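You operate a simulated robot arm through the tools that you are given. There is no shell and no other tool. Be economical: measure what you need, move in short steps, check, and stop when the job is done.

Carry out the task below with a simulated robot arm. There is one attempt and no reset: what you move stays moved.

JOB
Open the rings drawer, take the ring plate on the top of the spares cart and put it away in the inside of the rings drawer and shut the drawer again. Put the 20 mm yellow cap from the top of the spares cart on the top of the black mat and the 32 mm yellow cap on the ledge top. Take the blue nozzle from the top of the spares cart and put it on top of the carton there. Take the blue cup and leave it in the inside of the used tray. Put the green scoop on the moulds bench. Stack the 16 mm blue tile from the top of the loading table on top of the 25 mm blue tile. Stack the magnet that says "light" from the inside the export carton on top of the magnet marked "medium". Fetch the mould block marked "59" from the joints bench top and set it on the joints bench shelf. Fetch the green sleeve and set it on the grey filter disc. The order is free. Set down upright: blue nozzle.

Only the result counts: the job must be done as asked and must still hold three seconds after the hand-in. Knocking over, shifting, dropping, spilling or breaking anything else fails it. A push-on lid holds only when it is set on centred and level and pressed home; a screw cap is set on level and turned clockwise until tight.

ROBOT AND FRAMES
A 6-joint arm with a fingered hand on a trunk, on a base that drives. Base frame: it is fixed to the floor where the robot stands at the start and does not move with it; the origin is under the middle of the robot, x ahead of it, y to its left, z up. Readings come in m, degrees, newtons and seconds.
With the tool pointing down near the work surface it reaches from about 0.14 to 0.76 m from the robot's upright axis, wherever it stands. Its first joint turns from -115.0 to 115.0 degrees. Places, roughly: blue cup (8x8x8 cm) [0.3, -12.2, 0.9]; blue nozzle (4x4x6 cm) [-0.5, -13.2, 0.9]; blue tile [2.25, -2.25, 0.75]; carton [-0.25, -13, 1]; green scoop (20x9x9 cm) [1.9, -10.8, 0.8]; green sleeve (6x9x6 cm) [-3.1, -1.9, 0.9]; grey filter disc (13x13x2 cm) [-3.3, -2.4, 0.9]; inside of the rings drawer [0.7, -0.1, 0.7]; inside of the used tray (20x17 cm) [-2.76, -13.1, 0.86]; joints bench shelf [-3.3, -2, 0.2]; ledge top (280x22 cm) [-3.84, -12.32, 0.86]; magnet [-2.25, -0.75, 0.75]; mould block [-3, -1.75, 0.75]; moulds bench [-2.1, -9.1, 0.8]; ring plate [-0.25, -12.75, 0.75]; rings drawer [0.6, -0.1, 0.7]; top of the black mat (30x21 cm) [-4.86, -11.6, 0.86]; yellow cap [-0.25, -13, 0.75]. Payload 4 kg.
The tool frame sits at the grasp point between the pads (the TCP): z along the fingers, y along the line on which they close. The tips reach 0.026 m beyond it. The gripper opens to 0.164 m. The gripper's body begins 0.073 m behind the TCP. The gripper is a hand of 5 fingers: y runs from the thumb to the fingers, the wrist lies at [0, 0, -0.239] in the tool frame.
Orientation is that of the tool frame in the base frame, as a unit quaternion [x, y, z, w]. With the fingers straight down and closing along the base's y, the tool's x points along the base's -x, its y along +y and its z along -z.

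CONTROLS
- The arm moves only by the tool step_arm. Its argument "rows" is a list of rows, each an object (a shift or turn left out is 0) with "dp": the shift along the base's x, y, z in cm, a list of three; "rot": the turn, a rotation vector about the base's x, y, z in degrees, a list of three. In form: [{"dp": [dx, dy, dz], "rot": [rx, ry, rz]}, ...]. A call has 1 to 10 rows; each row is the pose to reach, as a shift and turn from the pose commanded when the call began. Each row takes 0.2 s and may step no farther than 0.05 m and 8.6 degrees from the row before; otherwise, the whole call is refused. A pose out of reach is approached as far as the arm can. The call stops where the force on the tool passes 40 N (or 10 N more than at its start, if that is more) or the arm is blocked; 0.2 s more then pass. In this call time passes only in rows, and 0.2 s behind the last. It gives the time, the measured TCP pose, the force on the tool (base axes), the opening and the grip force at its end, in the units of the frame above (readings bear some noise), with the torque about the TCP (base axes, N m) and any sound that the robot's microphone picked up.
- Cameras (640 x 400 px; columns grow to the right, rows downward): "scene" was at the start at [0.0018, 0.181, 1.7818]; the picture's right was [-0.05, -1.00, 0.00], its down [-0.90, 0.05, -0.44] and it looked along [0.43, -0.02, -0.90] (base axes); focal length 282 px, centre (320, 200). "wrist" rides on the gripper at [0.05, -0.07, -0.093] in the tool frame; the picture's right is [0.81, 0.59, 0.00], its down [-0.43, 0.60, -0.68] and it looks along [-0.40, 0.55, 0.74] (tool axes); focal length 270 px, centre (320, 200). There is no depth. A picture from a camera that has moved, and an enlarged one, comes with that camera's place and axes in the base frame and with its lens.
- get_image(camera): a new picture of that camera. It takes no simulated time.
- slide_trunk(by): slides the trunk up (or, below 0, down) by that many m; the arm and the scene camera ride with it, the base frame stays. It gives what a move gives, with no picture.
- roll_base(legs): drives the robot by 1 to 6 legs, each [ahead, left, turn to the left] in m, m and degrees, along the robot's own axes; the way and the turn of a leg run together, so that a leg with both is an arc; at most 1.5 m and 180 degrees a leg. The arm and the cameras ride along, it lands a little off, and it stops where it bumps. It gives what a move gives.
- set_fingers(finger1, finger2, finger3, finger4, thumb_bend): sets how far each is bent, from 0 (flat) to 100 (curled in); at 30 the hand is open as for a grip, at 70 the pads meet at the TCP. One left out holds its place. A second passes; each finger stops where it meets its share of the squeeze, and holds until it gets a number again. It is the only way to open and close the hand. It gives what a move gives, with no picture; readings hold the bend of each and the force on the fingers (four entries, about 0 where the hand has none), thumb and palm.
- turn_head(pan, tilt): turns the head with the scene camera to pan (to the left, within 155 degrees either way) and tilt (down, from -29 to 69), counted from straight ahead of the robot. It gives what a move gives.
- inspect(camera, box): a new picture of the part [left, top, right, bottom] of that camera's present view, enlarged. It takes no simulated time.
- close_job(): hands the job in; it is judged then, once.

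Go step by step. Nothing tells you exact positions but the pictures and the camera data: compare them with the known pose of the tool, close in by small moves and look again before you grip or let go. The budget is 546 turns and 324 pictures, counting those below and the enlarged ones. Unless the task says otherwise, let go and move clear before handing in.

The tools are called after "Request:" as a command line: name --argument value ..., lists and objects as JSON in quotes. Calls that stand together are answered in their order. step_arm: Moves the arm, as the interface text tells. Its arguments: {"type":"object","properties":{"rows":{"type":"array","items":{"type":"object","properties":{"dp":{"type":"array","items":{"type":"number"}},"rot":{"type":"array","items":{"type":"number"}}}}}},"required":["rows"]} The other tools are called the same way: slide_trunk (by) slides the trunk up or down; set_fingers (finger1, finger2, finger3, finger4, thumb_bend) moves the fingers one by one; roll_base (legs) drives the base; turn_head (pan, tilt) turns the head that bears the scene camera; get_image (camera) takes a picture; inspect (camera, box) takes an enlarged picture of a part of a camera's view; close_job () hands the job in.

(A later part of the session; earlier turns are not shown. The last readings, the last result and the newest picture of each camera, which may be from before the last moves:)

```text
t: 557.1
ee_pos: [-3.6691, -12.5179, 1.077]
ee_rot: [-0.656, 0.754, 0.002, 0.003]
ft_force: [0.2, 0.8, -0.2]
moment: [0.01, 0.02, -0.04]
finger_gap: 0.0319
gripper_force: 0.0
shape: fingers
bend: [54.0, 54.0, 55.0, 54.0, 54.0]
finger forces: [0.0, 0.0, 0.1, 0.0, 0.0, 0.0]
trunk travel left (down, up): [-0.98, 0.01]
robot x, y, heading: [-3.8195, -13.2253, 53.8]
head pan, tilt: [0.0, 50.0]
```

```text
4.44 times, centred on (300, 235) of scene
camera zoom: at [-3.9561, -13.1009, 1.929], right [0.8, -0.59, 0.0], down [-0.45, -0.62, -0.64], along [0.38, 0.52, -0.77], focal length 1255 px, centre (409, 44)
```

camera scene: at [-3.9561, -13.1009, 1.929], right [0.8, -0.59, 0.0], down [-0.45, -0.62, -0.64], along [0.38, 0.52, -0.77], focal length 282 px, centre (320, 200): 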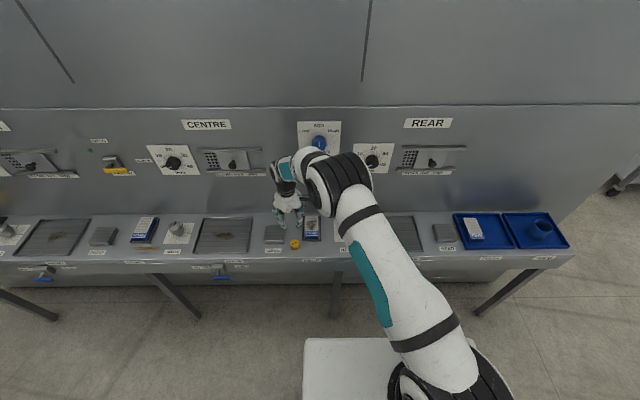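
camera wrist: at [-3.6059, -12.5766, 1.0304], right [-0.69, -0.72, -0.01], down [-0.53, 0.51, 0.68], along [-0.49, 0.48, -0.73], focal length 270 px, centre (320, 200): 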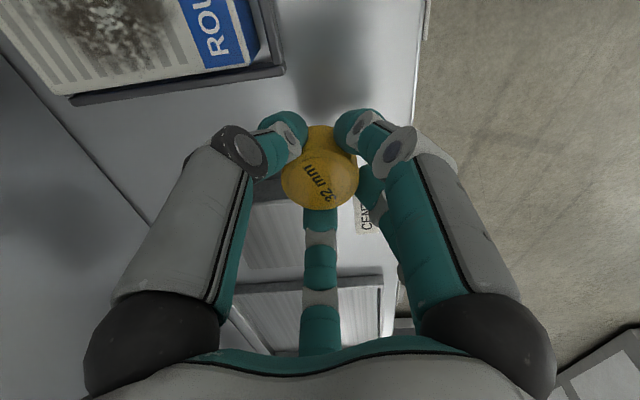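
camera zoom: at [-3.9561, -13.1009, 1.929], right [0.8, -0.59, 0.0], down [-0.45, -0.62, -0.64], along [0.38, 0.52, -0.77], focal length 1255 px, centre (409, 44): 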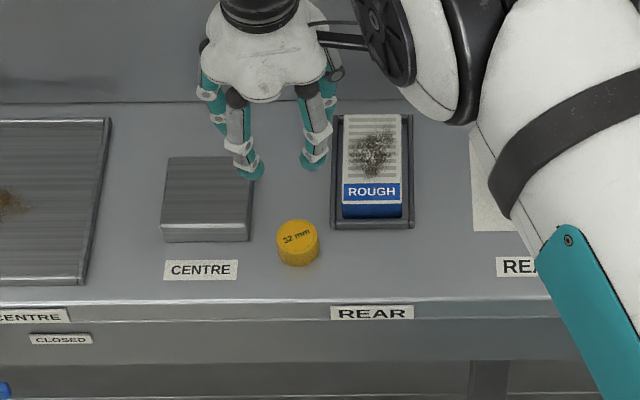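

32 mm cap placed on the ledge. I return to the cart for the 20 mm cap.

Request:
step_arm --rows '[{"dp": [-2.8, -3.9, 0.5]}, {"dp": [-5.6, -7.8, 1]}, {"dp": [-8.4, -11.7, 1.5]}, {"dp": [-11.2, -15.6, 2]}]'

Request:
roll_base --legs '[[0, -0.85, 0.5], [0, 0, 90], [-0.75, -0.4, 0], [-1.45, 0, 0], [-0.7, 0, 0], [0, -1.45, 0]]'

Request:
roll_base --legs '[[0, -0.75, 0]]'

Request:
get_image --camera "scene"

```text
t: 558.1
ee_pos: [-3.7815, -12.6764, 1.0967]
ee_rot: [-0.657, 0.754, 0.002, 0.004]
ft_force: [0.5, -0.4, -0.2]
moment: [0.02, -0.03, 0.02]
finger_gap: 0.0319
gripper_force: 0.1
shape: fingers
bend: [54.0, 54.0, 55.0, 54.0, 54.0]
finger forces: [0.1, 0.1, 0.0, 0.0, 0.1, 0.0]
trunk travel left (down, up): [-0.98, 0.01]
robot x, y, heading: [-3.8177, -13.2229, 53.6]
head pan, tilt: [0.0, 50.0]
```

```text
t: 587.4
ee_pos: [-0.2263, -14.0151, 1.096]
ee_rot: [0.995, -0.103, -0.005, -0.002]
ft_force: [-0.4, 0.8, 0.0]
moment: [0.01, 0.01, -0.02]
finger_gap: 0.0321
gripper_force: 0.0
shape: fingers
bend: [54.0, 54.0, 55.0, 54.0, 54.0]
finger forces: [0.0, 0.1, 0.0, 0.0, 0.0, 0.1]
trunk travel left (down, up): [-0.98, 0.01]
robot x, y, heading: [0.3169, -14.0851, 139.5]
head pan, tilt: [0.0, 50.0]
```

```text
t: 591.5
ee_pos: [0.2582, -13.446, 1.0969]
ee_rot: [0.994, -0.107, -0.004, -0.001]
ft_force: [-0.3, -0.3, -0.2]
moment: [-0.01, -0.03, 0.02]
finger_gap: 0.0319
gripper_force: 0.1
shape: fingers
bend: [54.0, 54.0, 55.0, 54.0, 54.0]
finger forces: [0.0, 0.0, 0.0, 0.0, 0.0, 0.0]
trunk travel left (down, up): [-0.98, 0.01]
robot x, y, heading: [0.8025, -13.5249, 139.0]
head pan, tilt: [0.0, 50.0]
```

```text
111 pictures are left
camera scene: at [0.6679, -13.6531, 1.9291], right [0.65, 0.76, 0.0], down [0.58, -0.5, -0.64], along [-0.49, 0.42, -0.77], focal length 282 px, centre (320, 200)
```

scene: 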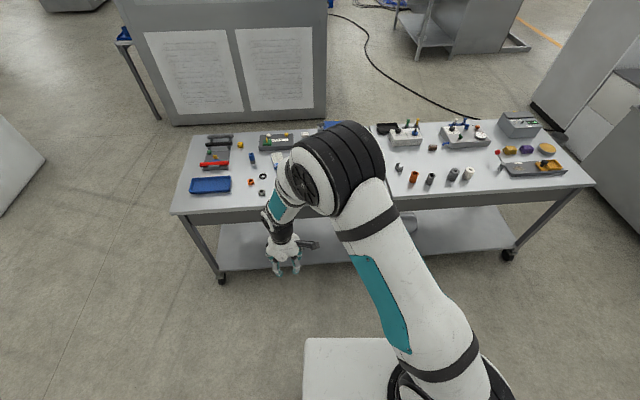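

Request:
roll_base --legs '[[0, 0, 5.4], [0.5, -0.15, 0]]'

Request:
get_image --camera "scene"

```text
t: 595.0
ee_pos: [-0.071, -13.0818, 1.0949]
ee_rot: [0.998, -0.06, -0.005, -0.001]
ft_force: [0.8, 0.7, -0.1]
moment: [0.01, -0.02, -0.02]
finger_gap: 0.0322
gripper_force: 0.0
shape: fingers
bend: [54.0, 54.0, 55.0, 54.0, 54.0]
finger forces: [0.0, 0.0, 0.0, 0.0, 0.0, 0.0]
trunk travel left (down, up): [-0.98, 0.01]
robot x, y, heading: [0.4761, -13.1089, 144.5]
head pan, tilt: [0.0, 50.0]
```

```text
110 pictures are left
camera scene: at [0.355, -13.2507, 1.9291], right [0.58, 0.82, 0.0], down [0.62, -0.44, -0.64], along [-0.52, 0.37, -0.77], focal length 282 px, centre (320, 200)
```

scene: 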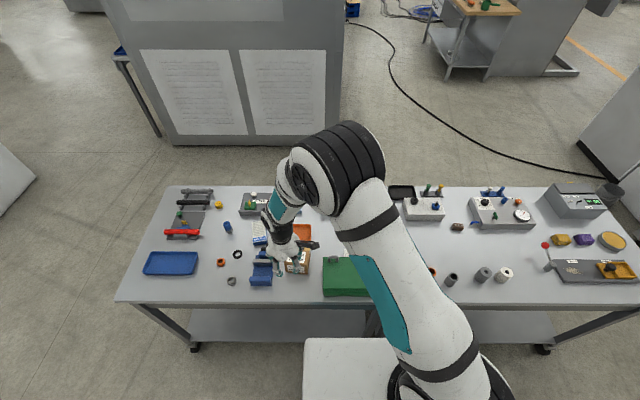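

Request:
step_arm --rows '[{"dp": [0.7, 4.7, 0]}, {"dp": [1.4, 9.4, 0]}, {"dp": [2.1, 14.1, 0]}, {"dp": [2.8, 18.8, 0]}, {"dp": [3.5, 23.5, 0]}, {"dp": [4.2, 28.2, 0]}, {"dp": [4.8, 32.4, 0]}, {"dp": [5.3, 35.2, -3]}]'

Request:
get_image --camera "wrist"

Request:
inspect --camera "scene" --box '[280, 190, 440, 300]'

```text
t: 596.9
ee_pos: [-0.0203, -12.729, 1.0681]
ee_rot: [0.998, -0.061, -0.004, -0.001]
ft_force: [0.7, -0.4, -0.7]
moment: [0.0, -0.04, 0.0]
finger_gap: 0.032
gripper_force: 0.2
shape: fingers
bend: [54.0, 54.0, 55.0, 54.0, 54.0]
finger forces: [0.1, 0.0, 0.0, 0.0, 0.0, 0.0]
trunk travel left (down, up): [-0.98, 0.01]
robot x, y, heading: [0.4752, -13.1059, 144.7]
head pan, tilt: [0.0, 50.0]
```

```text
109 pictures are left
camera wrist: at [0.04, -12.6661, 1.1603], right [0.73, -0.68, -0.01], down [-0.5, -0.54, 0.68], along [-0.47, -0.49, -0.73], focal length 270 px, centre (320, 200)
```

wrist: 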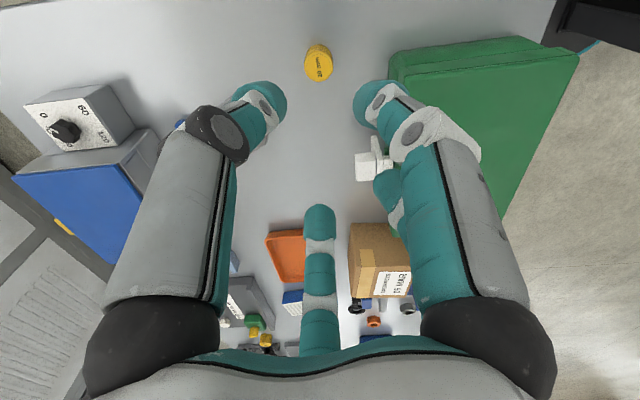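

```text
3.64 times, centred on (360, 245) of scene
camera zoom: at [0.3544, -13.2491, 1.9292], right [0.58, 0.82, 0.0], down [0.62, -0.44, -0.64], along [-0.52, 0.37, -0.77], focal length 1027 px, centre (174, 36)
```

zoom: 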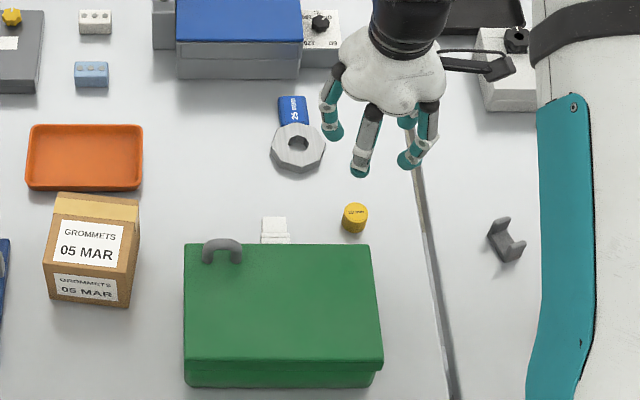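

Request:
step_arm --rows '[{"dp": [0.4, 0.4, -4.5]}, {"dp": [0.4, 0.4, -9]}, {"dp": [0.4, 0.4, -12.5]}, {"dp": [0.4, 0.4, -15]}]'

Request:
get_image --camera "wrist"

Request:
inspect --camera "scene" --box '[280, 190, 440, 300]'

```text
t: 597.9
ee_pos: [-0.0151, -12.7266, 0.916]
ee_rot: [0.998, -0.06, -0.005, -0.001]
ft_force: [-0.1, -0.5, -0.2]
moment: [0.01, -0.02, 0.03]
finger_gap: 0.0321
gripper_force: 0.0
shape: fingers
bend: [54.0, 54.0, 55.0, 54.0, 54.0]
finger forces: [0.0, 0.0, 0.0, 0.0, 0.0, 0.0]
trunk travel left (down, up): [-0.98, 0.01]
robot x, y, heading: [0.4783, -13.109, 144.7]
head pan, tilt: [0.0, 50.0]
```

```text
107 pictures are left
camera wrist: at [0.045, -12.6632, 1.0083], right [0.73, -0.68, -0.01], down [-0.5, -0.54, 0.68], along [-0.47, -0.49, -0.73], focal length 270 px, centre (320, 200)
```

wrist: 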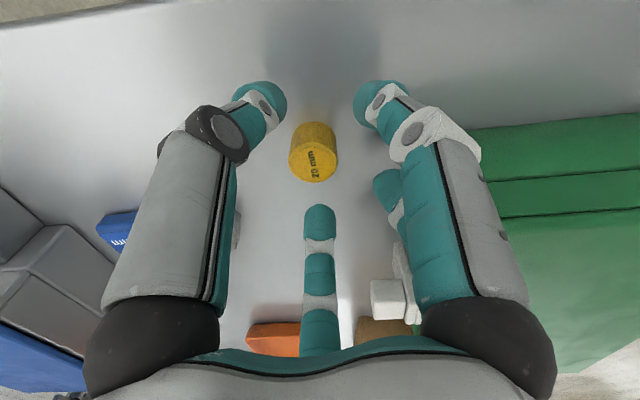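

```text
3.64 times, centred on (360, 245) of scene
camera zoom: at [0.3552, -13.251, 1.9291], right [0.58, 0.82, 0.0], down [0.62, -0.44, -0.64], along [-0.52, 0.37, -0.77], focal length 1027 px, centre (174, 36)
```

zoom: 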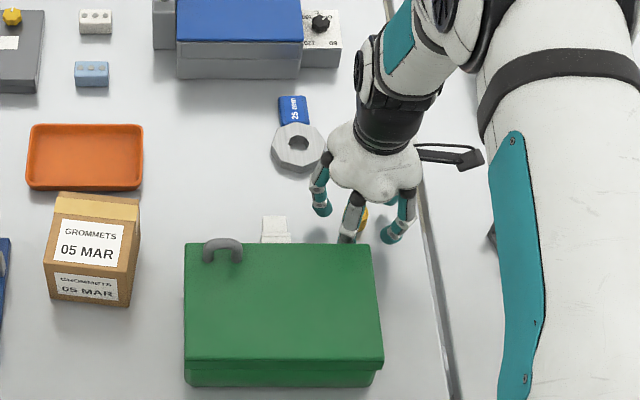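

Request:
step_arm --rows '[{"dp": [0, 0, -1]}, {"dp": [0, 0, -1.9]}]'

Request:
set_fingers --finger1 62 --finger2 62 --finger3 62 --finger4 62 --thumb_bend 62

Request:
set_fingers --finger1 70 --finger2 70 --finger3 70 --finger4 70 --thumb_bend 70

Request:
get_image --camera "wrist"

```text
t: 598.5
ee_pos: [-0.015, -12.7243, 0.8972]
ee_rot: [0.998, -0.06, -0.004, -0.003]
ft_force: [0.1, 0.5, 0.8]
moment: [0.02, 0.02, 0.0]
finger_gap: 0.0323
gripper_force: 0.0
shape: fingers
bend: [54.0, 54.0, 55.0, 54.0, 54.0]
finger forces: [0.0, 0.1, 0.1, 0.0, 0.0, 0.0]
trunk travel left (down, up): [-0.98, 0.01]
robot x, y, heading: [0.4741, -13.1097, 144.4]
head pan, tilt: [0.0, 50.0]
```

```text
t: 599.5
ee_pos: [-0.0147, -12.7255, 0.8951]
ee_rot: [0.998, -0.061, -0.005, -0.001]
ft_force: [-0.1, -0.8, -0.4]
moment: [0.02, 0.03, -0.03]
finger_gap: 0.0131
gripper_force: 0.1
shape: fingers
bend: [62.0, 62.0, 62.0, 62.0, 62.0]
finger forces: [0.0, 0.0, 0.0, 0.1, 0.1, 0.1]
trunk travel left (down, up): [-0.98, 0.01]
robot x, y, heading: [0.4777, -13.107, 144.7]
head pan, tilt: [0.0, 50.0]
```

```text
t: 600.5
ee_pos: [-0.0142, -12.726, 0.8969]
ee_rot: [0.998, -0.061, -0.004, -0.002]
ft_force: [0.5, -0.8, 0.7]
moment: [0.0, 0.02, -0.05]
finger_gap: 0.0032
gripper_force: 12.4
shape: fingers
bend: [67.0, 66.0, 66.0, 66.0, 67.0]
finger forces: [3.8, 5.4, 4.7, 4.9, 5.9, 0.1]
trunk travel left (down, up): [-0.98, 0.01]
robot x, y, heading: [0.4781, -13.1091, 144.9]
head pan, tilt: [0.0, 50.0]
```

```text
105 pictures are left
camera wrist: at [0.0451, -12.6635, 0.9894], right [0.73, -0.68, -0.01], down [-0.5, -0.54, 0.68], along [-0.47, -0.49, -0.73], focal length 270 px, centre (320, 200)
```

wrist: 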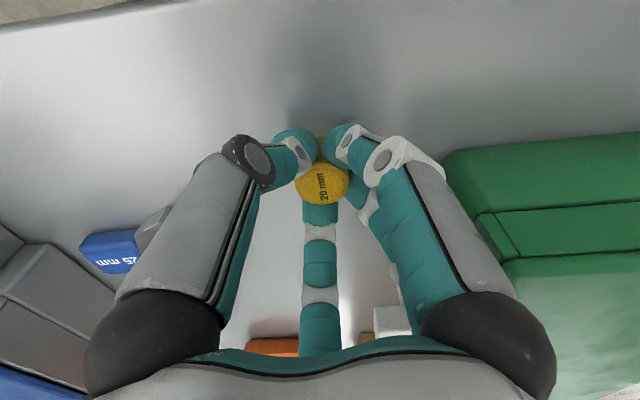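

Firm grip on the 20 mm cap. Lift and carry to the black mat at the ledge's far end.

Request:
step_arm --rows '[{"dp": [0, 0, 4]}, {"dp": [0, 0, 8.5]}, {"dp": [0, 0, 13]}, {"dp": [0, 0, 17.5]}, {"dp": [3.5, -2.5, 20]}, {"dp": [7, -5, 20]}, {"dp": [10.5, -7.5, 20]}]'

Request:
roll_base --legs '[[-0.35, 0, 0], [0, 1.45, 0], [0, 0.85, 0], [1.45, 0, 0], [0.7, 0, 0], [0.75, 0.4, 0]]'

Request:
roll_base --legs '[[0, 0, -90], [0, 1.3, 0]]'

Request:
turn_head --pan 40 --tilt 30

Request:
get_image --camera "scene"

```text
t: 602.0
ee_pos: [0.0929, -12.8023, 1.0969]
ee_rot: [0.998, -0.061, -0.005, -0.002]
ft_force: [-0.2, -0.5, 0.7]
moment: [0.01, 0.0, 0.01]
finger_gap: 0.0034
gripper_force: 12.3
shape: fingers
bend: [67.0, 66.0, 66.0, 66.0, 67.0]
finger forces: [3.8, 5.4, 4.7, 4.8, 5.8, 0.0]
trunk travel left (down, up): [-0.98, 0.01]
robot x, y, heading: [0.4753, -13.1074, 144.8]
head pan, tilt: [0.0, 50.0]
```

```text
t: 629.5
ee_pos: [-3.5709, -13.5478, 1.0964]
ee_rot: [0.998, -0.055, -0.005, -0.001]
ft_force: [0.0, -0.4, 0.5]
moment: [-0.01, -0.01, 0.01]
finger_gap: 0.0034
gripper_force: 12.1
shape: fingers
bend: [67.0, 66.0, 66.0, 66.0, 67.0]
finger forces: [4.0, 5.4, 4.7, 4.8, 5.8, 0.0]
trunk travel left (down, up): [-0.98, 0.01]
robot x, y, heading: [-3.1857, -13.8518, 145.0]
head pan, tilt: [0.0, 50.0]
```

```text
t: 639.8
ee_pos: [-3.9239, -12.7305, 1.0955]
ee_rot: [-0.67, 0.742, 0.003, 0.004]
ft_force: [-0.7, -0.5, 0.4]
moment: [0.02, 0.02, -0.01]
finger_gap: 0.0035
gripper_force: 12.0
shape: fingers
bend: [67.0, 66.0, 66.0, 66.0, 67.0]
finger forces: [3.9, 5.5, 4.7, 4.7, 5.8, 0.1]
trunk travel left (down, up): [-0.98, 0.01]
robot x, y, heading: [-4.2304, -13.1244, 55.5]
head pan, tilt: [0.0, 50.0]
```

```text
t: 640.8
ee_pos: [-3.9246, -12.7319, 1.0961]
ee_rot: [-0.67, 0.743, 0.003, 0.003]
ft_force: [0.1, -0.4, -0.3]
moment: [-0.01, -0.01, 0.0]
finger_gap: 0.0033
gripper_force: 12.1
shape: fingers
bend: [67.0, 66.0, 66.0, 66.0, 67.0]
finger forces: [3.8, 5.4, 4.8, 4.8, 5.7, 0.0]
trunk travel left (down, up): [-0.98, 0.01]
robot x, y, heading: [-4.2237, -13.1196, 55.6]
head pan, tilt: [40.0, 30.0]
```

```text
104 pictures are left
camera scene: at [-4.4213, -12.9781, 1.9586], right [1.0, 0.1, 0.0], down [0.05, -0.5, -0.87], along [-0.08, 0.86, -0.5], focal length 282 px, centre (320, 200)
```

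scene: 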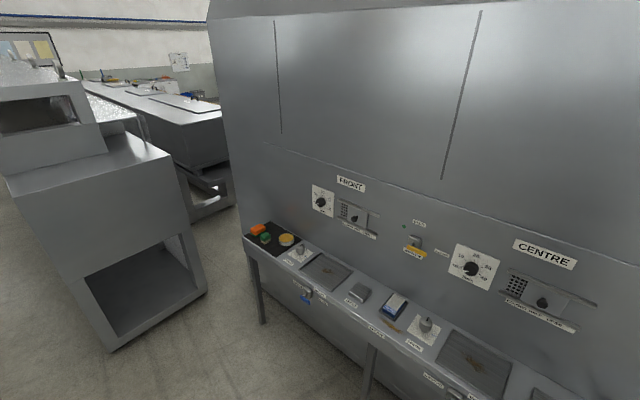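

Request:
roll_base --legs '[[0.1, 1.3, -1]]'

Request:
turn_head --pan 0 --tilt 50

Request:
get_image --camera "scene"

Request:
inspect --camera "scene" --box '[220, 190, 400, 290]'

```text
t: 647.4
ee_pos: [-4.9324, -11.9001, 1.0959]
ee_rot: [-0.661, 0.751, 0.002, 0.004]
ft_force: [-0.3, -0.3, 0.3]
moment: [-0.01, 0.02, 0.01]
finger_gap: 0.0034
gripper_force: 12.5
shape: fingers
bend: [67.0, 66.0, 66.0, 66.0, 67.0]
finger forces: [3.8, 5.5, 4.8, 4.9, 5.8, 0.0]
trunk travel left (down, up): [-0.98, 0.01]
robot x, y, heading: [-5.2406, -12.2837, 54.2]
head pan, tilt: [40.0, 30.0]
```

```text
t: 648.5
ee_pos: [-4.9305, -11.8998, 1.096]
ee_rot: [-0.66, 0.751, 0.002, 0.004]
ft_force: [-0.4, 0.0, -0.7]
moment: [-0.02, -0.02, 0.02]
finger_gap: 0.0034
gripper_force: 12.5
shape: fingers
bend: [67.0, 66.0, 66.0, 66.0, 67.0]
finger forces: [3.9, 5.5, 4.8, 4.9, 5.9, 0.0]
trunk travel left (down, up): [-0.98, 0.01]
robot x, y, heading: [-5.2415, -12.286, 54.0]
head pan, tilt: [0.0, 50.0]
```

```text
103 pictures are left
camera scene: at [-5.3814, -12.1633, 1.9291], right [0.81, -0.58, 0.0], down [-0.45, -0.62, -0.64], along [0.38, 0.52, -0.77], focal length 282 px, centre (320, 200)
```

scene: 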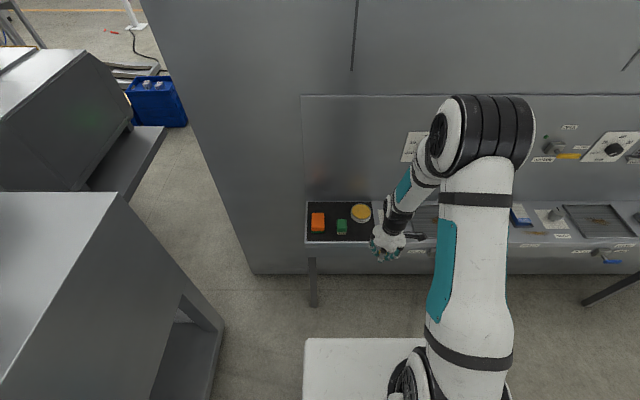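

```text
3.56 times, centred on (310, 240) of scene
camera zoom: at [-5.3814, -12.1633, 1.9291], right [0.81, -0.58, 0.0], down [-0.45, -0.62, -0.64], along [0.38, 0.52, -0.77], focal length 1004 px, centre (356, 58)
```

zoom: 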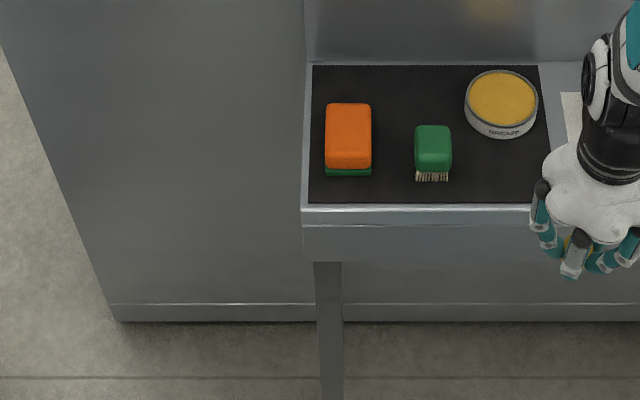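

Free spot at the mat's right front. I bring the cap there.

Request:
step_arm --rows '[{"dp": [2.2, 4, 0]}, {"dp": [4.4, 8, 0]}, {"dp": [6.6, 12, 0]}, {"dp": [8.8, 16, 0]}, {"dp": [10.8, 19.6, 0]}, {"dp": [10.8, 19.6, -4.5]}, {"dp": [10.8, 19.6, -9]}, {"dp": [10.8, 19.6, -13]}, {"dp": [10.8, 19.6, -15.5]}]'

Request:
inspect --camera "scene" --box '[280, 190, 400, 270]'

Request:
get_image --camera "wrist"

```text
t: 650.5
ee_pos: [-4.8224, -11.7052, 0.9405]
ee_rot: [-0.66, 0.751, 0.002, 0.003]
ft_force: [0.7, -0.4, 0.9]
moment: [0.02, -0.01, 0.0]
finger_gap: 0.0032
gripper_force: 12.8
shape: fingers
bend: [67.0, 66.0, 66.0, 66.0, 67.0]
finger forces: [4.0, 5.6, 4.8, 5.0, 5.9, 0.0]
trunk travel left (down, up): [-0.98, 0.01]
robot x, y, heading: [-5.2415, -12.2853, 54.1]
head pan, tilt: [0.0, 50.0]
```

```text
5.00 times, centred on (340, 230) of scene
camera zoom: at [-5.3812, -12.163, 1.9291], right [0.81, -0.58, 0.0], down [-0.45, -0.62, -0.64], along [0.38, 0.52, -0.77], focal length 1412 px, centre (220, 50)
```

zoom: 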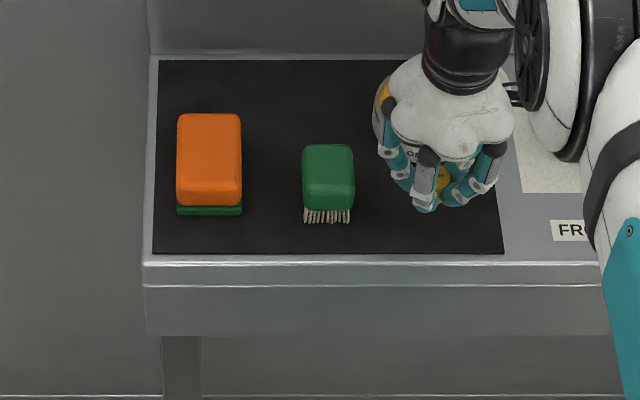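

```text
100 pictures are left
camera wrist: at [-4.7604, -11.7652, 1.0328], right [-0.69, -0.73, -0.01], down [-0.54, 0.5, 0.68], along [-0.49, 0.47, -0.73], focal length 270 px, centre (320, 200)
```

wrist: 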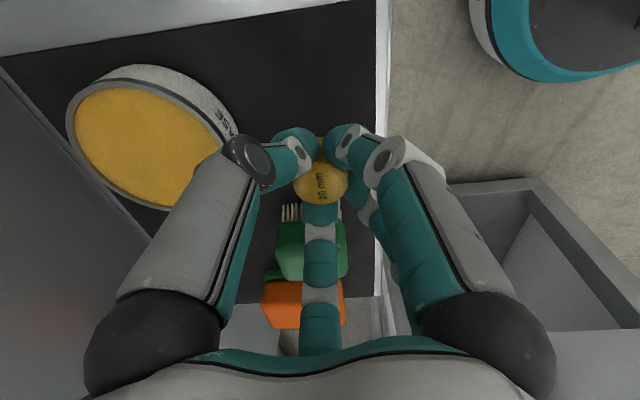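

Request:
step_arm --rows '[{"dp": [-0.5, -0.7, -1.5]}, {"dp": [-0.5, -0.7, -2.8]}, {"dp": [-0.5, -0.7, -3.4]}, {"dp": [-0.5, -0.7, -3.9]}, {"dp": [-0.5, -0.7, -4.4]}, {"dp": [-0.5, -0.7, -4.9]}]'

Request:
inspect --camera "scene" --box '[280, 190, 400, 270]'

```text
t: 651.9
ee_pos: [-4.8279, -11.7123, 0.8948]
ee_rot: [-0.661, 0.751, 0.003, 0.005]
ft_force: [-1.9, -2.2, 27.7]
moment: [-0.14, 0.19, 0.04]
finger_gap: 0.0037
gripper_force: 20.5
shape: fingers
bend: [66.0, 65.0, 65.0, 66.0, 67.0]
finger forces: [6.3, 13.5, 7.4, 5.6, 8.5, 0.0]
trunk travel left (down, up): [-0.98, 0.01]
robot x, y, heading: [-5.2424, -12.2853, 54.2]
head pan, tilt: [0.0, 50.0]
```

```text
5.00 times, centred on (340, 230) of scene
camera zoom: at [-5.3832, -12.1659, 1.9296], right [0.81, -0.58, 0.0], down [-0.45, -0.62, -0.64], along [0.38, 0.52, -0.77], focal length 1412 px, centre (220, 50)
```

zoom: 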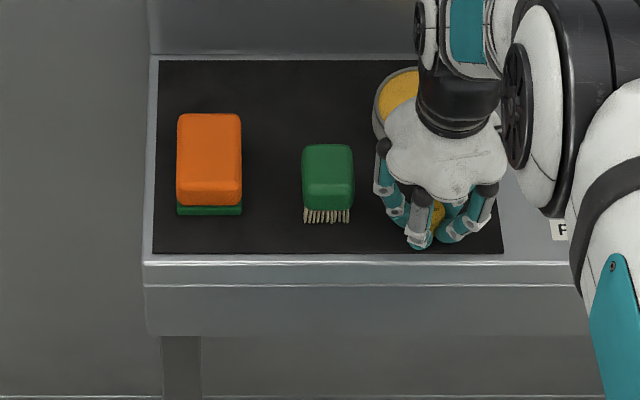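

Request:
step_arm --rows '[{"dp": [0, 0, 0.3]}]'

Request:
set_fingers --finger1 58 --finger2 58 --finger3 59 --finger4 60 --thumb_bend 59

Request:
step_arm --rows '[{"dp": [0, 0, 2]}, {"dp": [0, 0, 5]}, {"dp": [0, 0, 9]}, {"dp": [0, 0, 14]}, {"dp": [0, 0, 18]}]'

Request:
inspect --camera "scene" --box '[280, 190, 400, 270]'

```text
t: 652.3
ee_pos: [-4.8281, -11.7117, 0.896]
ee_rot: [-0.661, 0.751, 0.003, 0.005]
ft_force: [2.7, 1.7, 14.3]
moment: [0.07, -0.04, -0.01]
finger_gap: 0.0037
gripper_force: 16.9
shape: fingers
bend: [66.0, 65.0, 65.0, 66.0, 67.0]
finger forces: [5.4, 6.1, 6.8, 6.1, 8.5, 0.0]
trunk travel left (down, up): [-0.98, 0.01]
robot x, y, heading: [-5.2411, -12.2841, 54.4]
head pan, tilt: [0.0, 50.0]
```

```text
t: 653.3
ee_pos: [-4.8287, -11.7117, 0.896]
ee_rot: [-0.661, 0.751, 0.002, 0.005]
ft_force: [0.4, 2.5, 19.0]
moment: [0.03, -0.01, 0.06]
finger_gap: 0.0154
gripper_force: 9.9
shape: fingers
bend: [60.0, 60.0, 61.0, 61.0, 61.0]
finger forces: [4.4, 4.0, 4.1, 2.3, 4.7, 0.0]
trunk travel left (down, up): [-0.98, 0.01]
robot x, y, heading: [-5.2398, -12.2823, 54.3]
head pan, tilt: [0.0, 50.0]
```

```text
t: 654.5
ee_pos: [-4.8288, -11.7117, 1.0764]
ee_rot: [-0.66, 0.751, 0.002, 0.002]
ft_force: [-0.2, -0.3, -0.4]
moment: [0.03, -0.04, 0.01]
finger_gap: 0.022
gripper_force: 0.1
shape: fingers
bend: [57.0, 57.0, 59.0, 60.0, 59.0]
finger forces: [0.1, 0.0, 0.1, 0.0, 0.0, 0.0]
trunk travel left (down, up): [-0.98, 0.01]
robot x, y, heading: [-5.2385, -12.2812, 54.1]
head pan, tilt: [0.0, 50.0]
```

```text
5.00 times, centred on (340, 230) of scene
camera zoom: at [-5.3819, -12.1641, 1.929], right [0.81, -0.58, 0.0], down [-0.45, -0.62, -0.64], along [0.38, 0.52, -0.77], focal length 1412 px, centre (220, 50)
```

zoom: 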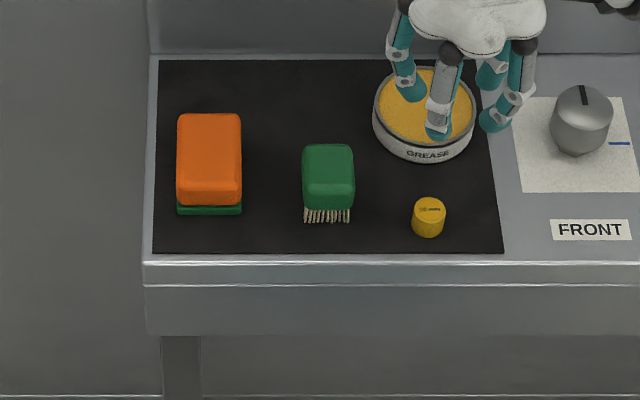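

20 mm cap is on the mat. Back to the cart for the nozzle.

Request:
step_arm --rows '[{"dp": [-2.8, -3.9, 0.5]}, {"dp": [-5.6, -7.8, 1]}, {"dp": [-8.4, -11.7, 1.5]}, {"dp": [-11.2, -15.6, 2]}]'

Request:
roll_base --legs '[[0, -1.45, 0.3], [0, -1.1, 0], [0, 0, 90], [-0.75, -0.4, 0], [-1.45, 0, 0], [-0.75, 0, 0]]'

Request:
turn_head --pan -20 --tilt 40

Request:
get_image --camera "scene"

```text
t: 655.5
ee_pos: [-4.942, -11.8673, 1.0952]
ee_rot: [-0.661, 0.75, 0.002, 0.004]
ft_force: [0.3, -0.7, -0.1]
moment: [0.0, 0.03, -0.03]
finger_gap: 0.0223
gripper_force: 0.0
shape: fingers
bend: [57.0, 57.0, 59.0, 60.0, 59.0]
finger forces: [0.1, 0.1, 0.0, 0.1, 0.1, 0.0]
trunk travel left (down, up): [-0.98, 0.01]
robot x, y, heading: [-5.2428, -12.2843, 54.3]
head pan, tilt: [0.0, 50.0]
```

```text
t: 686.6
ee_pos: [-0.8703, -14.7546, 1.094]
ee_rot: [0.999, -0.043, -0.004, -0.001]
ft_force: [-0.8, -1.0, 0.6]
moment: [0.0, 0.02, 0.01]
finger_gap: 0.0224
gripper_force: 0.0
shape: fingers
bend: [57.0, 57.0, 59.0, 60.0, 59.0]
finger forces: [0.0, 0.0, 0.0, 0.0, 0.0, 0.0]
trunk travel left (down, up): [-0.98, 0.01]
robot x, y, heading: [-0.4412, -15.0365, 146.5]
head pan, tilt: [0.0, 50.0]
```

```text
t: 687.4
ee_pos: [-0.8704, -14.7521, 1.0948]
ee_rot: [0.999, -0.044, -0.005, -0.001]
ft_force: [-0.1, 0.3, 0.3]
moment: [0.01, 0.01, 0.0]
finger_gap: 0.0225
gripper_force: 0.1
shape: fingers
bend: [57.0, 57.0, 59.0, 60.0, 59.0]
finger forces: [0.1, 0.0, 0.1, 0.0, 0.0, 0.0]
trunk travel left (down, up): [-0.98, 0.01]
robot x, y, heading: [-0.4426, -15.0363, 146.4]
head pan, tilt: [-20.0, 40.0]
```

```text
97 pictures are left
camera scene: at [-0.5437, -15.1568, 1.9432], right [0.8, 0.6, 0.0], down [0.38, -0.52, -0.77], along [-0.46, 0.62, -0.64], focal length 282 px, centre (320, 200)
```

scene: 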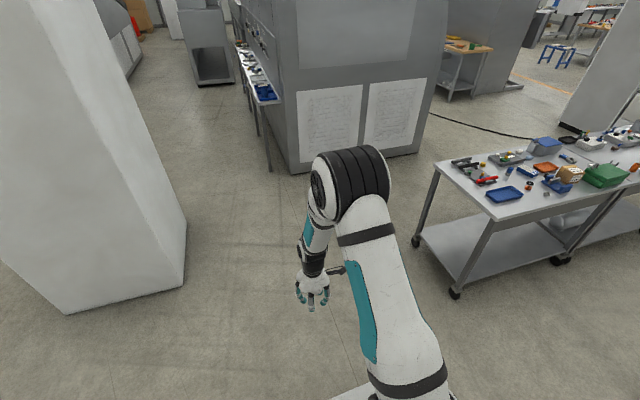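

Request:
roll_base --legs '[[0, -1.45, -2], [0.3, -0.1, 0]]'

Request:
turn_head --pan 0 --tilt 50

Request:
get_image --camera "scene"

```text
t: 696.3
ee_pos: [-0.2283, -13.2888, 1.0927]
ee_rot: [0.998, -0.058, -0.004, -0.001]
ft_force: [-0.7, 0.7, 0.4]
moment: [-0.03, 0.02, -0.02]
finger_gap: 0.0225
gripper_force: 0.1
shape: fingers
bend: [57.0, 57.0, 59.0, 60.0, 59.0]
finger forces: [0.0, 0.0, 0.0, 0.0, 0.1, 0.0]
trunk travel left (down, up): [-0.98, 0.01]
robot x, y, heading: [0.1973, -13.5841, 144.8]
head pan, tilt: [-20.0, 40.0]
```

```text
t: 697.1
ee_pos: [-0.2284, -13.2895, 1.0932]
ee_rot: [0.998, -0.059, -0.005, -0.001]
ft_force: [-0.8, 0.0, 0.2]
moment: [0.0, -0.02, 0.04]
finger_gap: 0.0225
gripper_force: 0.1
shape: fingers
bend: [57.0, 57.0, 59.0, 60.0, 59.0]
finger forces: [0.1, 0.1, 0.0, 0.0, 0.1, 0.0]
trunk travel left (down, up): [-0.98, 0.01]
robot x, y, heading: [0.1896, -13.5862, 144.6]
head pan, tilt: [0.0, 50.0]
```

```text
96 pictures are left
camera scene: at [0.0722, -13.7284, 1.9291], right [0.58, 0.82, 0.0], down [0.63, -0.44, -0.64], along [-0.53, 0.37, -0.77], focal length 282 px, centre (320, 200)
```

scene: 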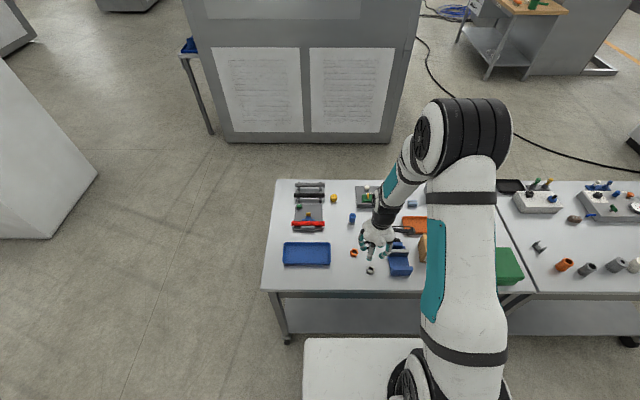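

Request:
set_fingers --finger1 50 --finger2 50 --finger3 50 --finger4 50 --thumb_bend 50

Request:
step_arm --rows '[{"dp": [-3.8, 2.1, 0]}, {"dp": [-7.6, 4.2, 0]}, {"dp": [-11.4, 6.3, 0]}, {"dp": [-15.2, 8.4, 0]}, {"dp": [-19, 10.5, 0]}, {"dp": [-22.5, 12.4, 0]}]'

Request:
get_image --camera "wrist"

Request:
inspect --camera "scene" --box '[290, 170, 450, 290]'

```text
t: 698.1
ee_pos: [-0.2284, -13.2889, 1.0943]
ee_rot: [0.998, -0.058, -0.004, -0.002]
ft_force: [0.9, 0.2, -0.5]
moment: [-0.01, -0.01, 0.0]
finger_gap: 0.0418
gripper_force: 0.1
shape: fingers
bend: [50.0, 50.0, 50.0, 50.0, 50.0]
finger forces: [0.0, 0.0, 0.0, 0.1, 0.0, 0.0]
trunk travel left (down, up): [-0.98, 0.01]
robot x, y, heading: [0.1936, -13.5855, 144.9]
head pan, tilt: [0.0, 50.0]
```

```text
t: 699.5
ee_pos: [-0.4562, -13.1654, 1.0926]
ee_rot: [0.998, -0.058, -0.003, -0.001]
ft_force: [-0.7, -0.3, -0.5]
moment: [-0.02, -0.02, -0.01]
finger_gap: 0.0419
gripper_force: 0.1
shape: fingers
bend: [50.0, 50.0, 50.0, 50.0, 50.0]
finger forces: [0.1, 0.0, 0.0, 0.0, 0.1, 0.0]
trunk travel left (down, up): [-0.98, 0.01]
robot x, y, heading: [0.1917, -13.5862, 144.9]
head pan, tilt: [0.0, 50.0]
```

```text
95 pictures are left
camera wrist: at [-0.3967, -13.1031, 1.1852], right [0.73, -0.68, -0.01], down [-0.5, -0.54, 0.68], along [-0.46, -0.5, -0.73], focal length 270 px, centre (320, 200)
```

wrist: 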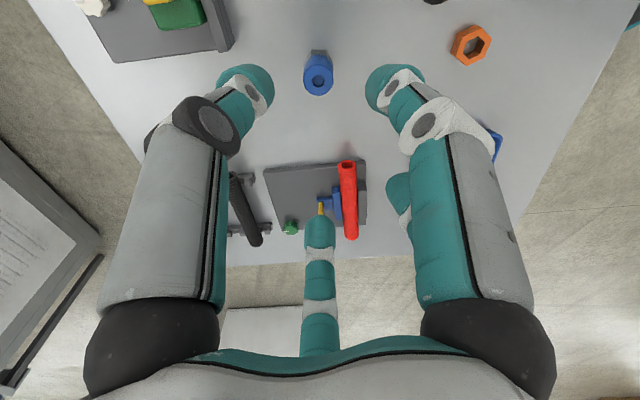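

```text
3.33 times, centred on (370, 230) of scene
camera zoom: at [0.0704, -13.7275, 1.9291], right [0.58, 0.82, 0.0], down [0.63, -0.44, -0.64], along [-0.52, 0.37, -0.77], focal length 941 px, centre (153, 100)
```

zoom: 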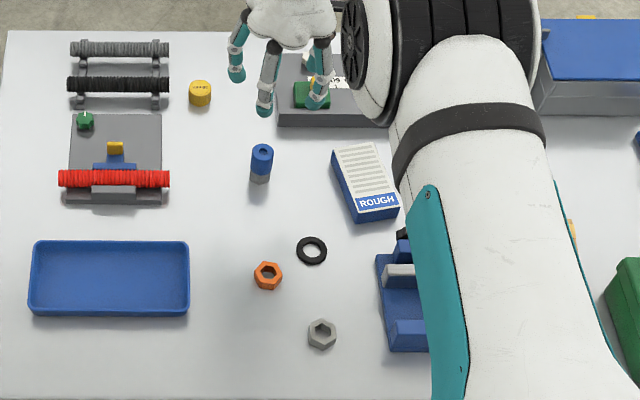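

Nozzle right below the hand. I descend and grip it.

Request:
step_arm --rows '[{"dp": [-0.2, -0.2, -4.5]}, {"dp": [-0.2, -0.2, -9]}, {"dp": [-0.2, -0.2, -13]}, {"dp": [-0.2, -0.2, -16.5]}, {"dp": [-0.2, -0.2, -19]}]'

Request:
get_image --camera "wrist"

Request:
set_fingers --finger1 60 --finger2 60 --finger3 60 --finger4 60 --thumb_bend 60

Request:
set_fingers --finger1 70 --finger2 70 --finger3 70 --finger4 70 --thumb_bend 70

Request:
get_image --camera "wrist"

```text
t: 700.7
ee_pos: [-0.4502, -13.1684, 0.9243]
ee_rot: [0.998, -0.058, -0.005, 0.0]
ft_force: [-0.6, -0.3, 0.9]
moment: [-0.01, 0.02, -0.03]
finger_gap: 0.042
gripper_force: 0.1
shape: fingers
bend: [50.0, 50.0, 50.0, 50.0, 50.0]
finger forces: [0.0, 0.1, 0.0, 0.0, 0.0, 0.0]
out of reach, approached as far as the arm can: row 4, 5
trunk travel left (down, up): [-0.98, 0.01]
robot x, y, heading: [0.196, -13.5848, 144.8]
head pan, tilt: [0.0, 50.0]
```

```text
93 pictures are left
camera wrist: at [-0.391, -13.1071, 1.0171], right [0.73, -0.68, -0.01], down [-0.49, -0.54, 0.68], along [-0.47, -0.5, -0.73], focal length 270 px, centre (320, 200)
```

wrist: 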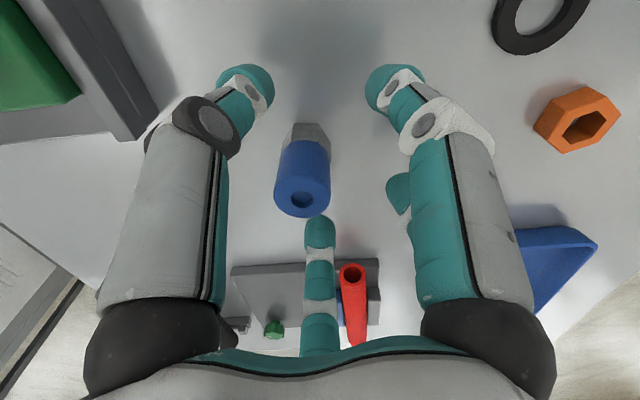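

```text
t: 701.7
ee_pos: [-0.4498, -13.1703, 0.9249]
ee_rot: [0.998, -0.058, -0.004, -0.001]
ft_force: [0.5, 0.2, 0.3]
moment: [0.04, 0.0, -0.04]
finger_gap: 0.018
gripper_force: 0.1
shape: fingers
bend: [60.0, 60.0, 60.0, 60.0, 60.0]
finger forces: [0.0, 0.0, 0.2, 0.1, 0.0, 0.1]
trunk travel left (down, up): [-0.98, 0.01]
robot x, y, heading: [0.1912, -13.5839, 144.5]
head pan, tilt: [0.0, 50.0]
```

```text
t: 702.7
ee_pos: [-0.4507, -13.1694, 0.9241]
ee_rot: [0.998, -0.059, -0.005, -0.002]
ft_force: [0.6, -0.3, -0.5]
moment: [-0.01, 0.01, -0.01]
finger_gap: 0.0064
gripper_force: 15.1
shape: fingers
bend: [66.0, 65.0, 63.0, 64.0, 66.0]
finger forces: [4.6, 5.8, 6.6, 5.8, 7.7, 0.0]
trunk travel left (down, up): [-0.98, 0.01]
robot x, y, heading: [0.1941, -13.5836, 144.9]
head pan, tilt: [0.0, 50.0]
```

```text
92 pictures are left
camera wrist: at [-0.3912, -13.107, 1.0172], right [0.73, -0.68, -0.01], down [-0.49, -0.54, 0.68], along [-0.47, -0.5, -0.73], focal length 270 px, centre (320, 200)
```

wrist: 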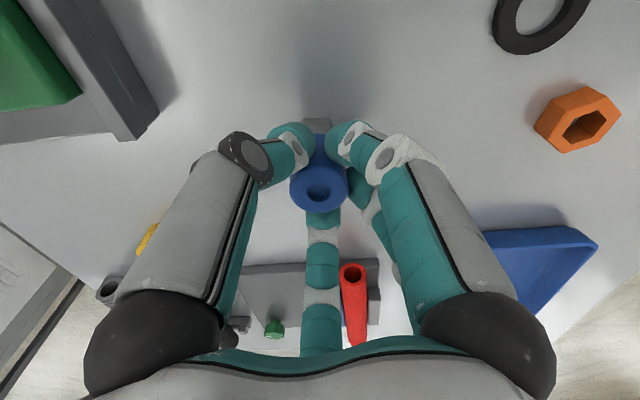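

Request:
step_arm --rows '[{"dp": [0, 0, 3]}, {"dp": [0, 0, 7]}, {"dp": [0, 0, 11.5]}, {"dp": [0, 0, 16]}, {"dp": [0, 0, 20]}]'

Request:
inspect --camera "scene" --box '[330, 180, 530, 300]'

Request:
get_image --camera "wrist"

```text
t: 703.9
ee_pos: [-0.4499, -13.17, 1.1239]
ee_rot: [0.998, -0.058, -0.003, -0.002]
ft_force: [-0.1, -0.1, -0.9]
moment: [0.01, 0.01, 0.0]
finger_gap: 0.0062
gripper_force: 15.2
shape: fingers
bend: [66.0, 65.0, 63.0, 64.0, 66.0]
finger forces: [4.6, 5.8, 6.6, 6.0, 7.6, 0.0]
trunk travel left (down, up): [-0.98, 0.01]
robot x, y, heading: [0.1942, -13.5874, 144.8]
head pan, tilt: [0.0, 50.0]
```

```text
3.20 times, centred on (430, 240) of scene
camera zoom: at [0.0727, -13.729, 1.929], right [0.58, 0.82, 0.0], down [0.63, -0.44, -0.64], along [-0.53, 0.37, -0.77], focal length 904 px, centre (-32, 72)
```

zoom: 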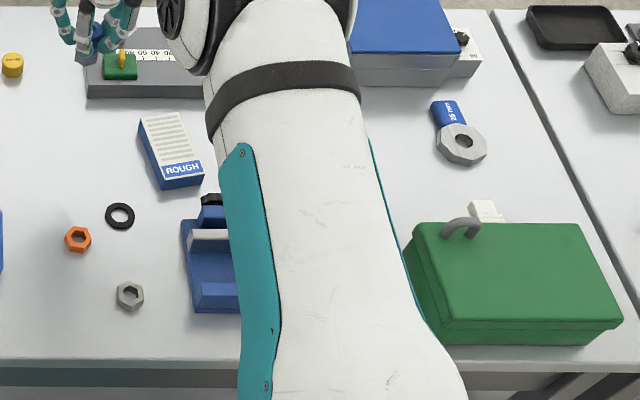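

```text
90 pictures are left
camera wrist: at [-0.3913, -13.1077, 1.2166], right [0.73, -0.68, -0.01], down [-0.49, -0.54, 0.68], along [-0.47, -0.5, -0.73], focal length 270 px, centre (320, 200)
```

wrist: 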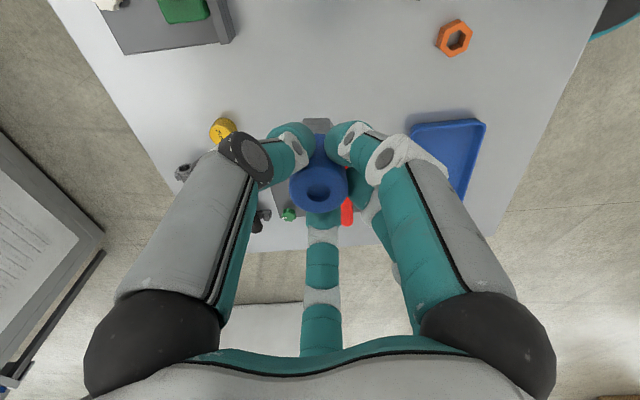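

Carton's top centre triangulates to (-0.146,-13.000), z≈0.943. I carry the nozzle over it.

Request:
step_arm --rows '[{"dp": [4.3, 2.4, 0]}, {"dp": [8.6, 4.8, 0]}, {"dp": [12.9, 7.2, 0]}, {"dp": [17.2, 9.6, 0]}, {"dp": [21.5, 12, 0]}, {"dp": [25.8, 14.4, 0]}, {"dp": [30.1, 16.8, 0]}, {"dp": [30.4, 17, -4]}, {"dp": [30.4, 17, -7]}]'

Request:
get_image --camera "wrist"

Request:
inspect --camera "scene" --box '[370, 190, 490, 290]'

```text
t: 705.9
ee_pos: [-0.1452, -13.0001, 1.051]
ee_rot: [0.998, -0.059, -0.004, -0.001]
ft_force: [0.3, 0.2, 0.2]
moment: [0.04, 0.01, 0.01]
finger_gap: 0.0062
gripper_force: 15.9
shape: fingers
bend: [66.0, 65.0, 63.0, 64.0, 66.0]
finger forces: [4.4, 5.6, 6.5, 6.0, 7.6, 0.0]
trunk travel left (down, up): [-0.98, 0.01]
robot x, y, heading: [0.1906, -13.586, 144.8]
head pan, tilt: [0.0, 50.0]
```

```text
89 pictures are left
camera wrist: at [-0.0864, -12.9371, 1.1456], right [0.73, -0.68, -0.01], down [-0.49, -0.54, 0.68], along [-0.47, -0.5, -0.73], focal length 270 px, centre (320, 200)
```

wrist: 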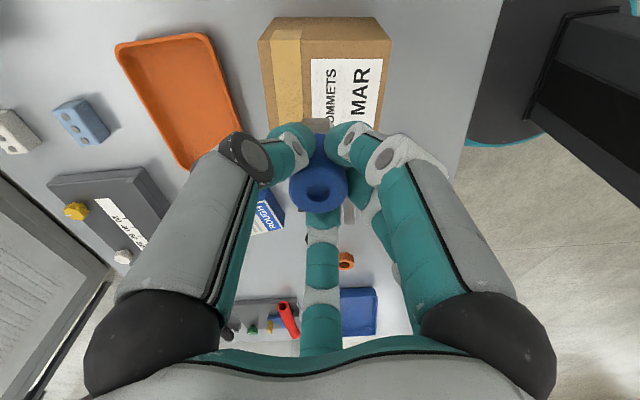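

```text
4.00 times, centred on (430, 240) of scene
camera zoom: at [0.0726, -13.7275, 1.9293], right [0.58, 0.82, 0.0], down [0.63, -0.44, -0.64], along [-0.53, 0.37, -0.77], focal length 1130 px, centre (-120, 40)
```

zoom: 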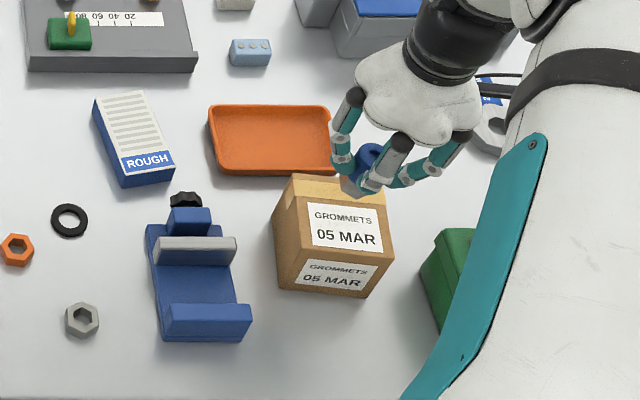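

Request:
step_arm --rows '[{"dp": [-0.3, -0.3, -2]}, {"dp": [-0.3, -0.3, -3.2]}, {"dp": [-0.3, -0.3, -3.8]}]'

Request:
inspect --camera "scene" --box '[390, 200, 470, 270]'

```text
t: 706.7
ee_pos: [-0.149, -13.003, 1.0142]
ee_rot: [0.998, -0.059, -0.005, -0.001]
ft_force: [0.5, -0.3, -1.5]
moment: [0.0, -0.03, -0.03]
finger_gap: 0.0062
gripper_force: 15.5
shape: fingers
bend: [66.0, 65.0, 63.0, 64.0, 66.0]
finger forces: [4.5, 5.6, 6.5, 6.0, 7.5, 0.0]
trunk travel left (down, up): [-0.98, 0.01]
robot x, y, heading: [0.1954, -13.5842, 144.9]
head pan, tilt: [0.0, 50.0]
```

```text
5.71 times, centred on (430, 235) of scene
camera zoom: at [0.0717, -13.7278, 1.9291], right [0.58, 0.82, 0.0], down [0.63, -0.44, -0.64], along [-0.52, 0.37, -0.77], focal length 1614 px, centre (-309, 0)
```

zoom: 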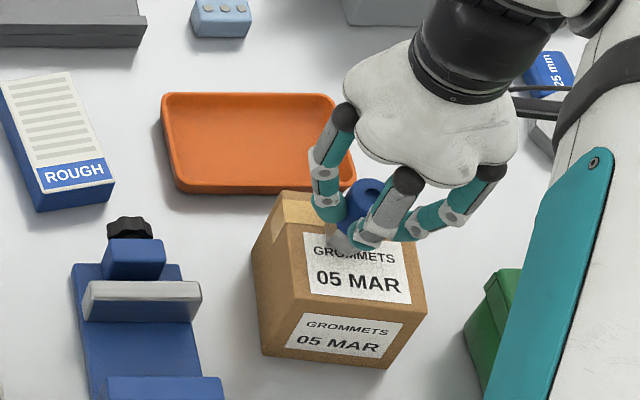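

Request:
step_arm --rows '[{"dp": [0, 0, -0.3]}, {"dp": [0, 0, -0.6]}]'

Request:
step_arm --rows '[{"dp": [0, 0, -0.3]}, {"dp": [0, 0, -0.6]}]'

```text
t: 707.3
ee_pos: [-0.1504, -13.0026, 1.0091]
ee_rot: [0.998, -0.058, -0.005, -0.001]
ft_force: [0.4, 0.5, -0.4]
moment: [0.0, 0.0, 0.04]
finger_gap: 0.0063
gripper_force: 15.0
shape: fingers
bend: [66.0, 65.0, 63.0, 64.0, 66.0]
finger forces: [4.5, 5.6, 6.5, 6.0, 7.5, 0.1]
trunk travel left (down, up): [-0.98, 0.01]
robot x, y, heading: [0.192, -13.5885, 144.8]
head pan, tilt: [0.0, 50.0]
```

```text
t: 707.9
ee_pos: [-0.1502, -13.0031, 1.0077]
ee_rot: [0.998, -0.059, -0.006, -0.003]
ft_force: [-2.3, -0.4, 21.0]
moment: [-0.04, 0.06, 0.0]
finger_gap: 0.0059
gripper_force: 20.1
shape: fingers
bend: [66.0, 65.0, 63.0, 64.0, 66.0]
finger forces: [6.2, 7.8, 8.7, 7.7, 9.3, 0.0]
trunk travel left (down, up): [-0.98, 0.01]
robot x, y, heading: [0.1908, -13.5827, 144.5]
head pan, tilt: [0.0, 50.0]
```

Contact. I ease off a little and release.

Request:
step_arm --rows '[{"dp": [0, 0, 0.35]}]'

Request:
set_fingers --finger1 56 --finger2 55 --finger3 53 --finger4 54 --thumb_bend 56

Request:
get_image --camera "wrist"

```text
t: 708.3
ee_pos: [-0.1496, -13.004, 1.0076]
ee_rot: [0.998, -0.059, -0.004, -0.003]
ft_force: [-3.4, 2.1, 13.2]
moment: [-0.01, 0.04, 0.01]
finger_gap: 0.0058
gripper_force: 19.2
shape: fingers
bend: [66.0, 65.0, 63.0, 64.0, 66.0]
finger forces: [5.8, 6.8, 8.0, 7.8, 9.7, 0.0]
trunk travel left (down, up): [-0.98, 0.01]
robot x, y, heading: [0.1912, -13.5853, 145.0]
head pan, tilt: [0.0, 50.0]
```

```text
t: 709.3
ee_pos: [-0.1491, -13.003, 1.0077]
ee_rot: [0.998, -0.058, -0.004, -0.001]
ft_force: [-0.5, -0.8, -0.7]
moment: [-0.03, 0.02, -0.03]
finger_gap: 0.0274
gripper_force: 0.2
shape: fingers
bend: [56.0, 55.0, 53.0, 54.0, 56.0]
finger forces: [0.1, 0.0, 0.0, 0.0, 0.0, 0.1]
trunk travel left (down, up): [-0.98, 0.01]
robot x, y, heading: [0.195, -13.5857, 144.8]
head pan, tilt: [0.0, 50.0]
```

```text
86 pictures are left
camera wrist: at [-0.0897, -12.9407, 1.0999], right [0.73, -0.68, -0.01], down [-0.49, -0.54, 0.68], along [-0.47, -0.5, -0.73], focal length 270 px, centre (320, 200)
```

wrist: 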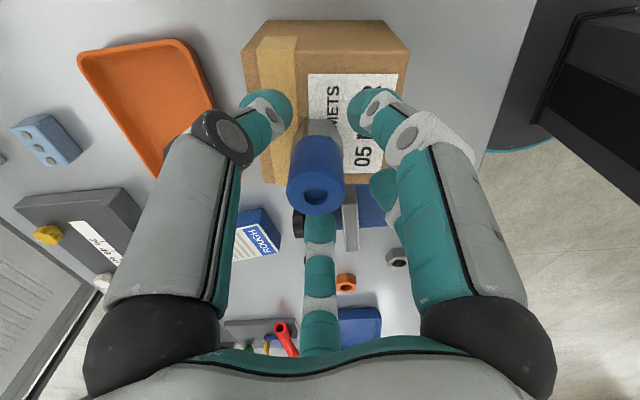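

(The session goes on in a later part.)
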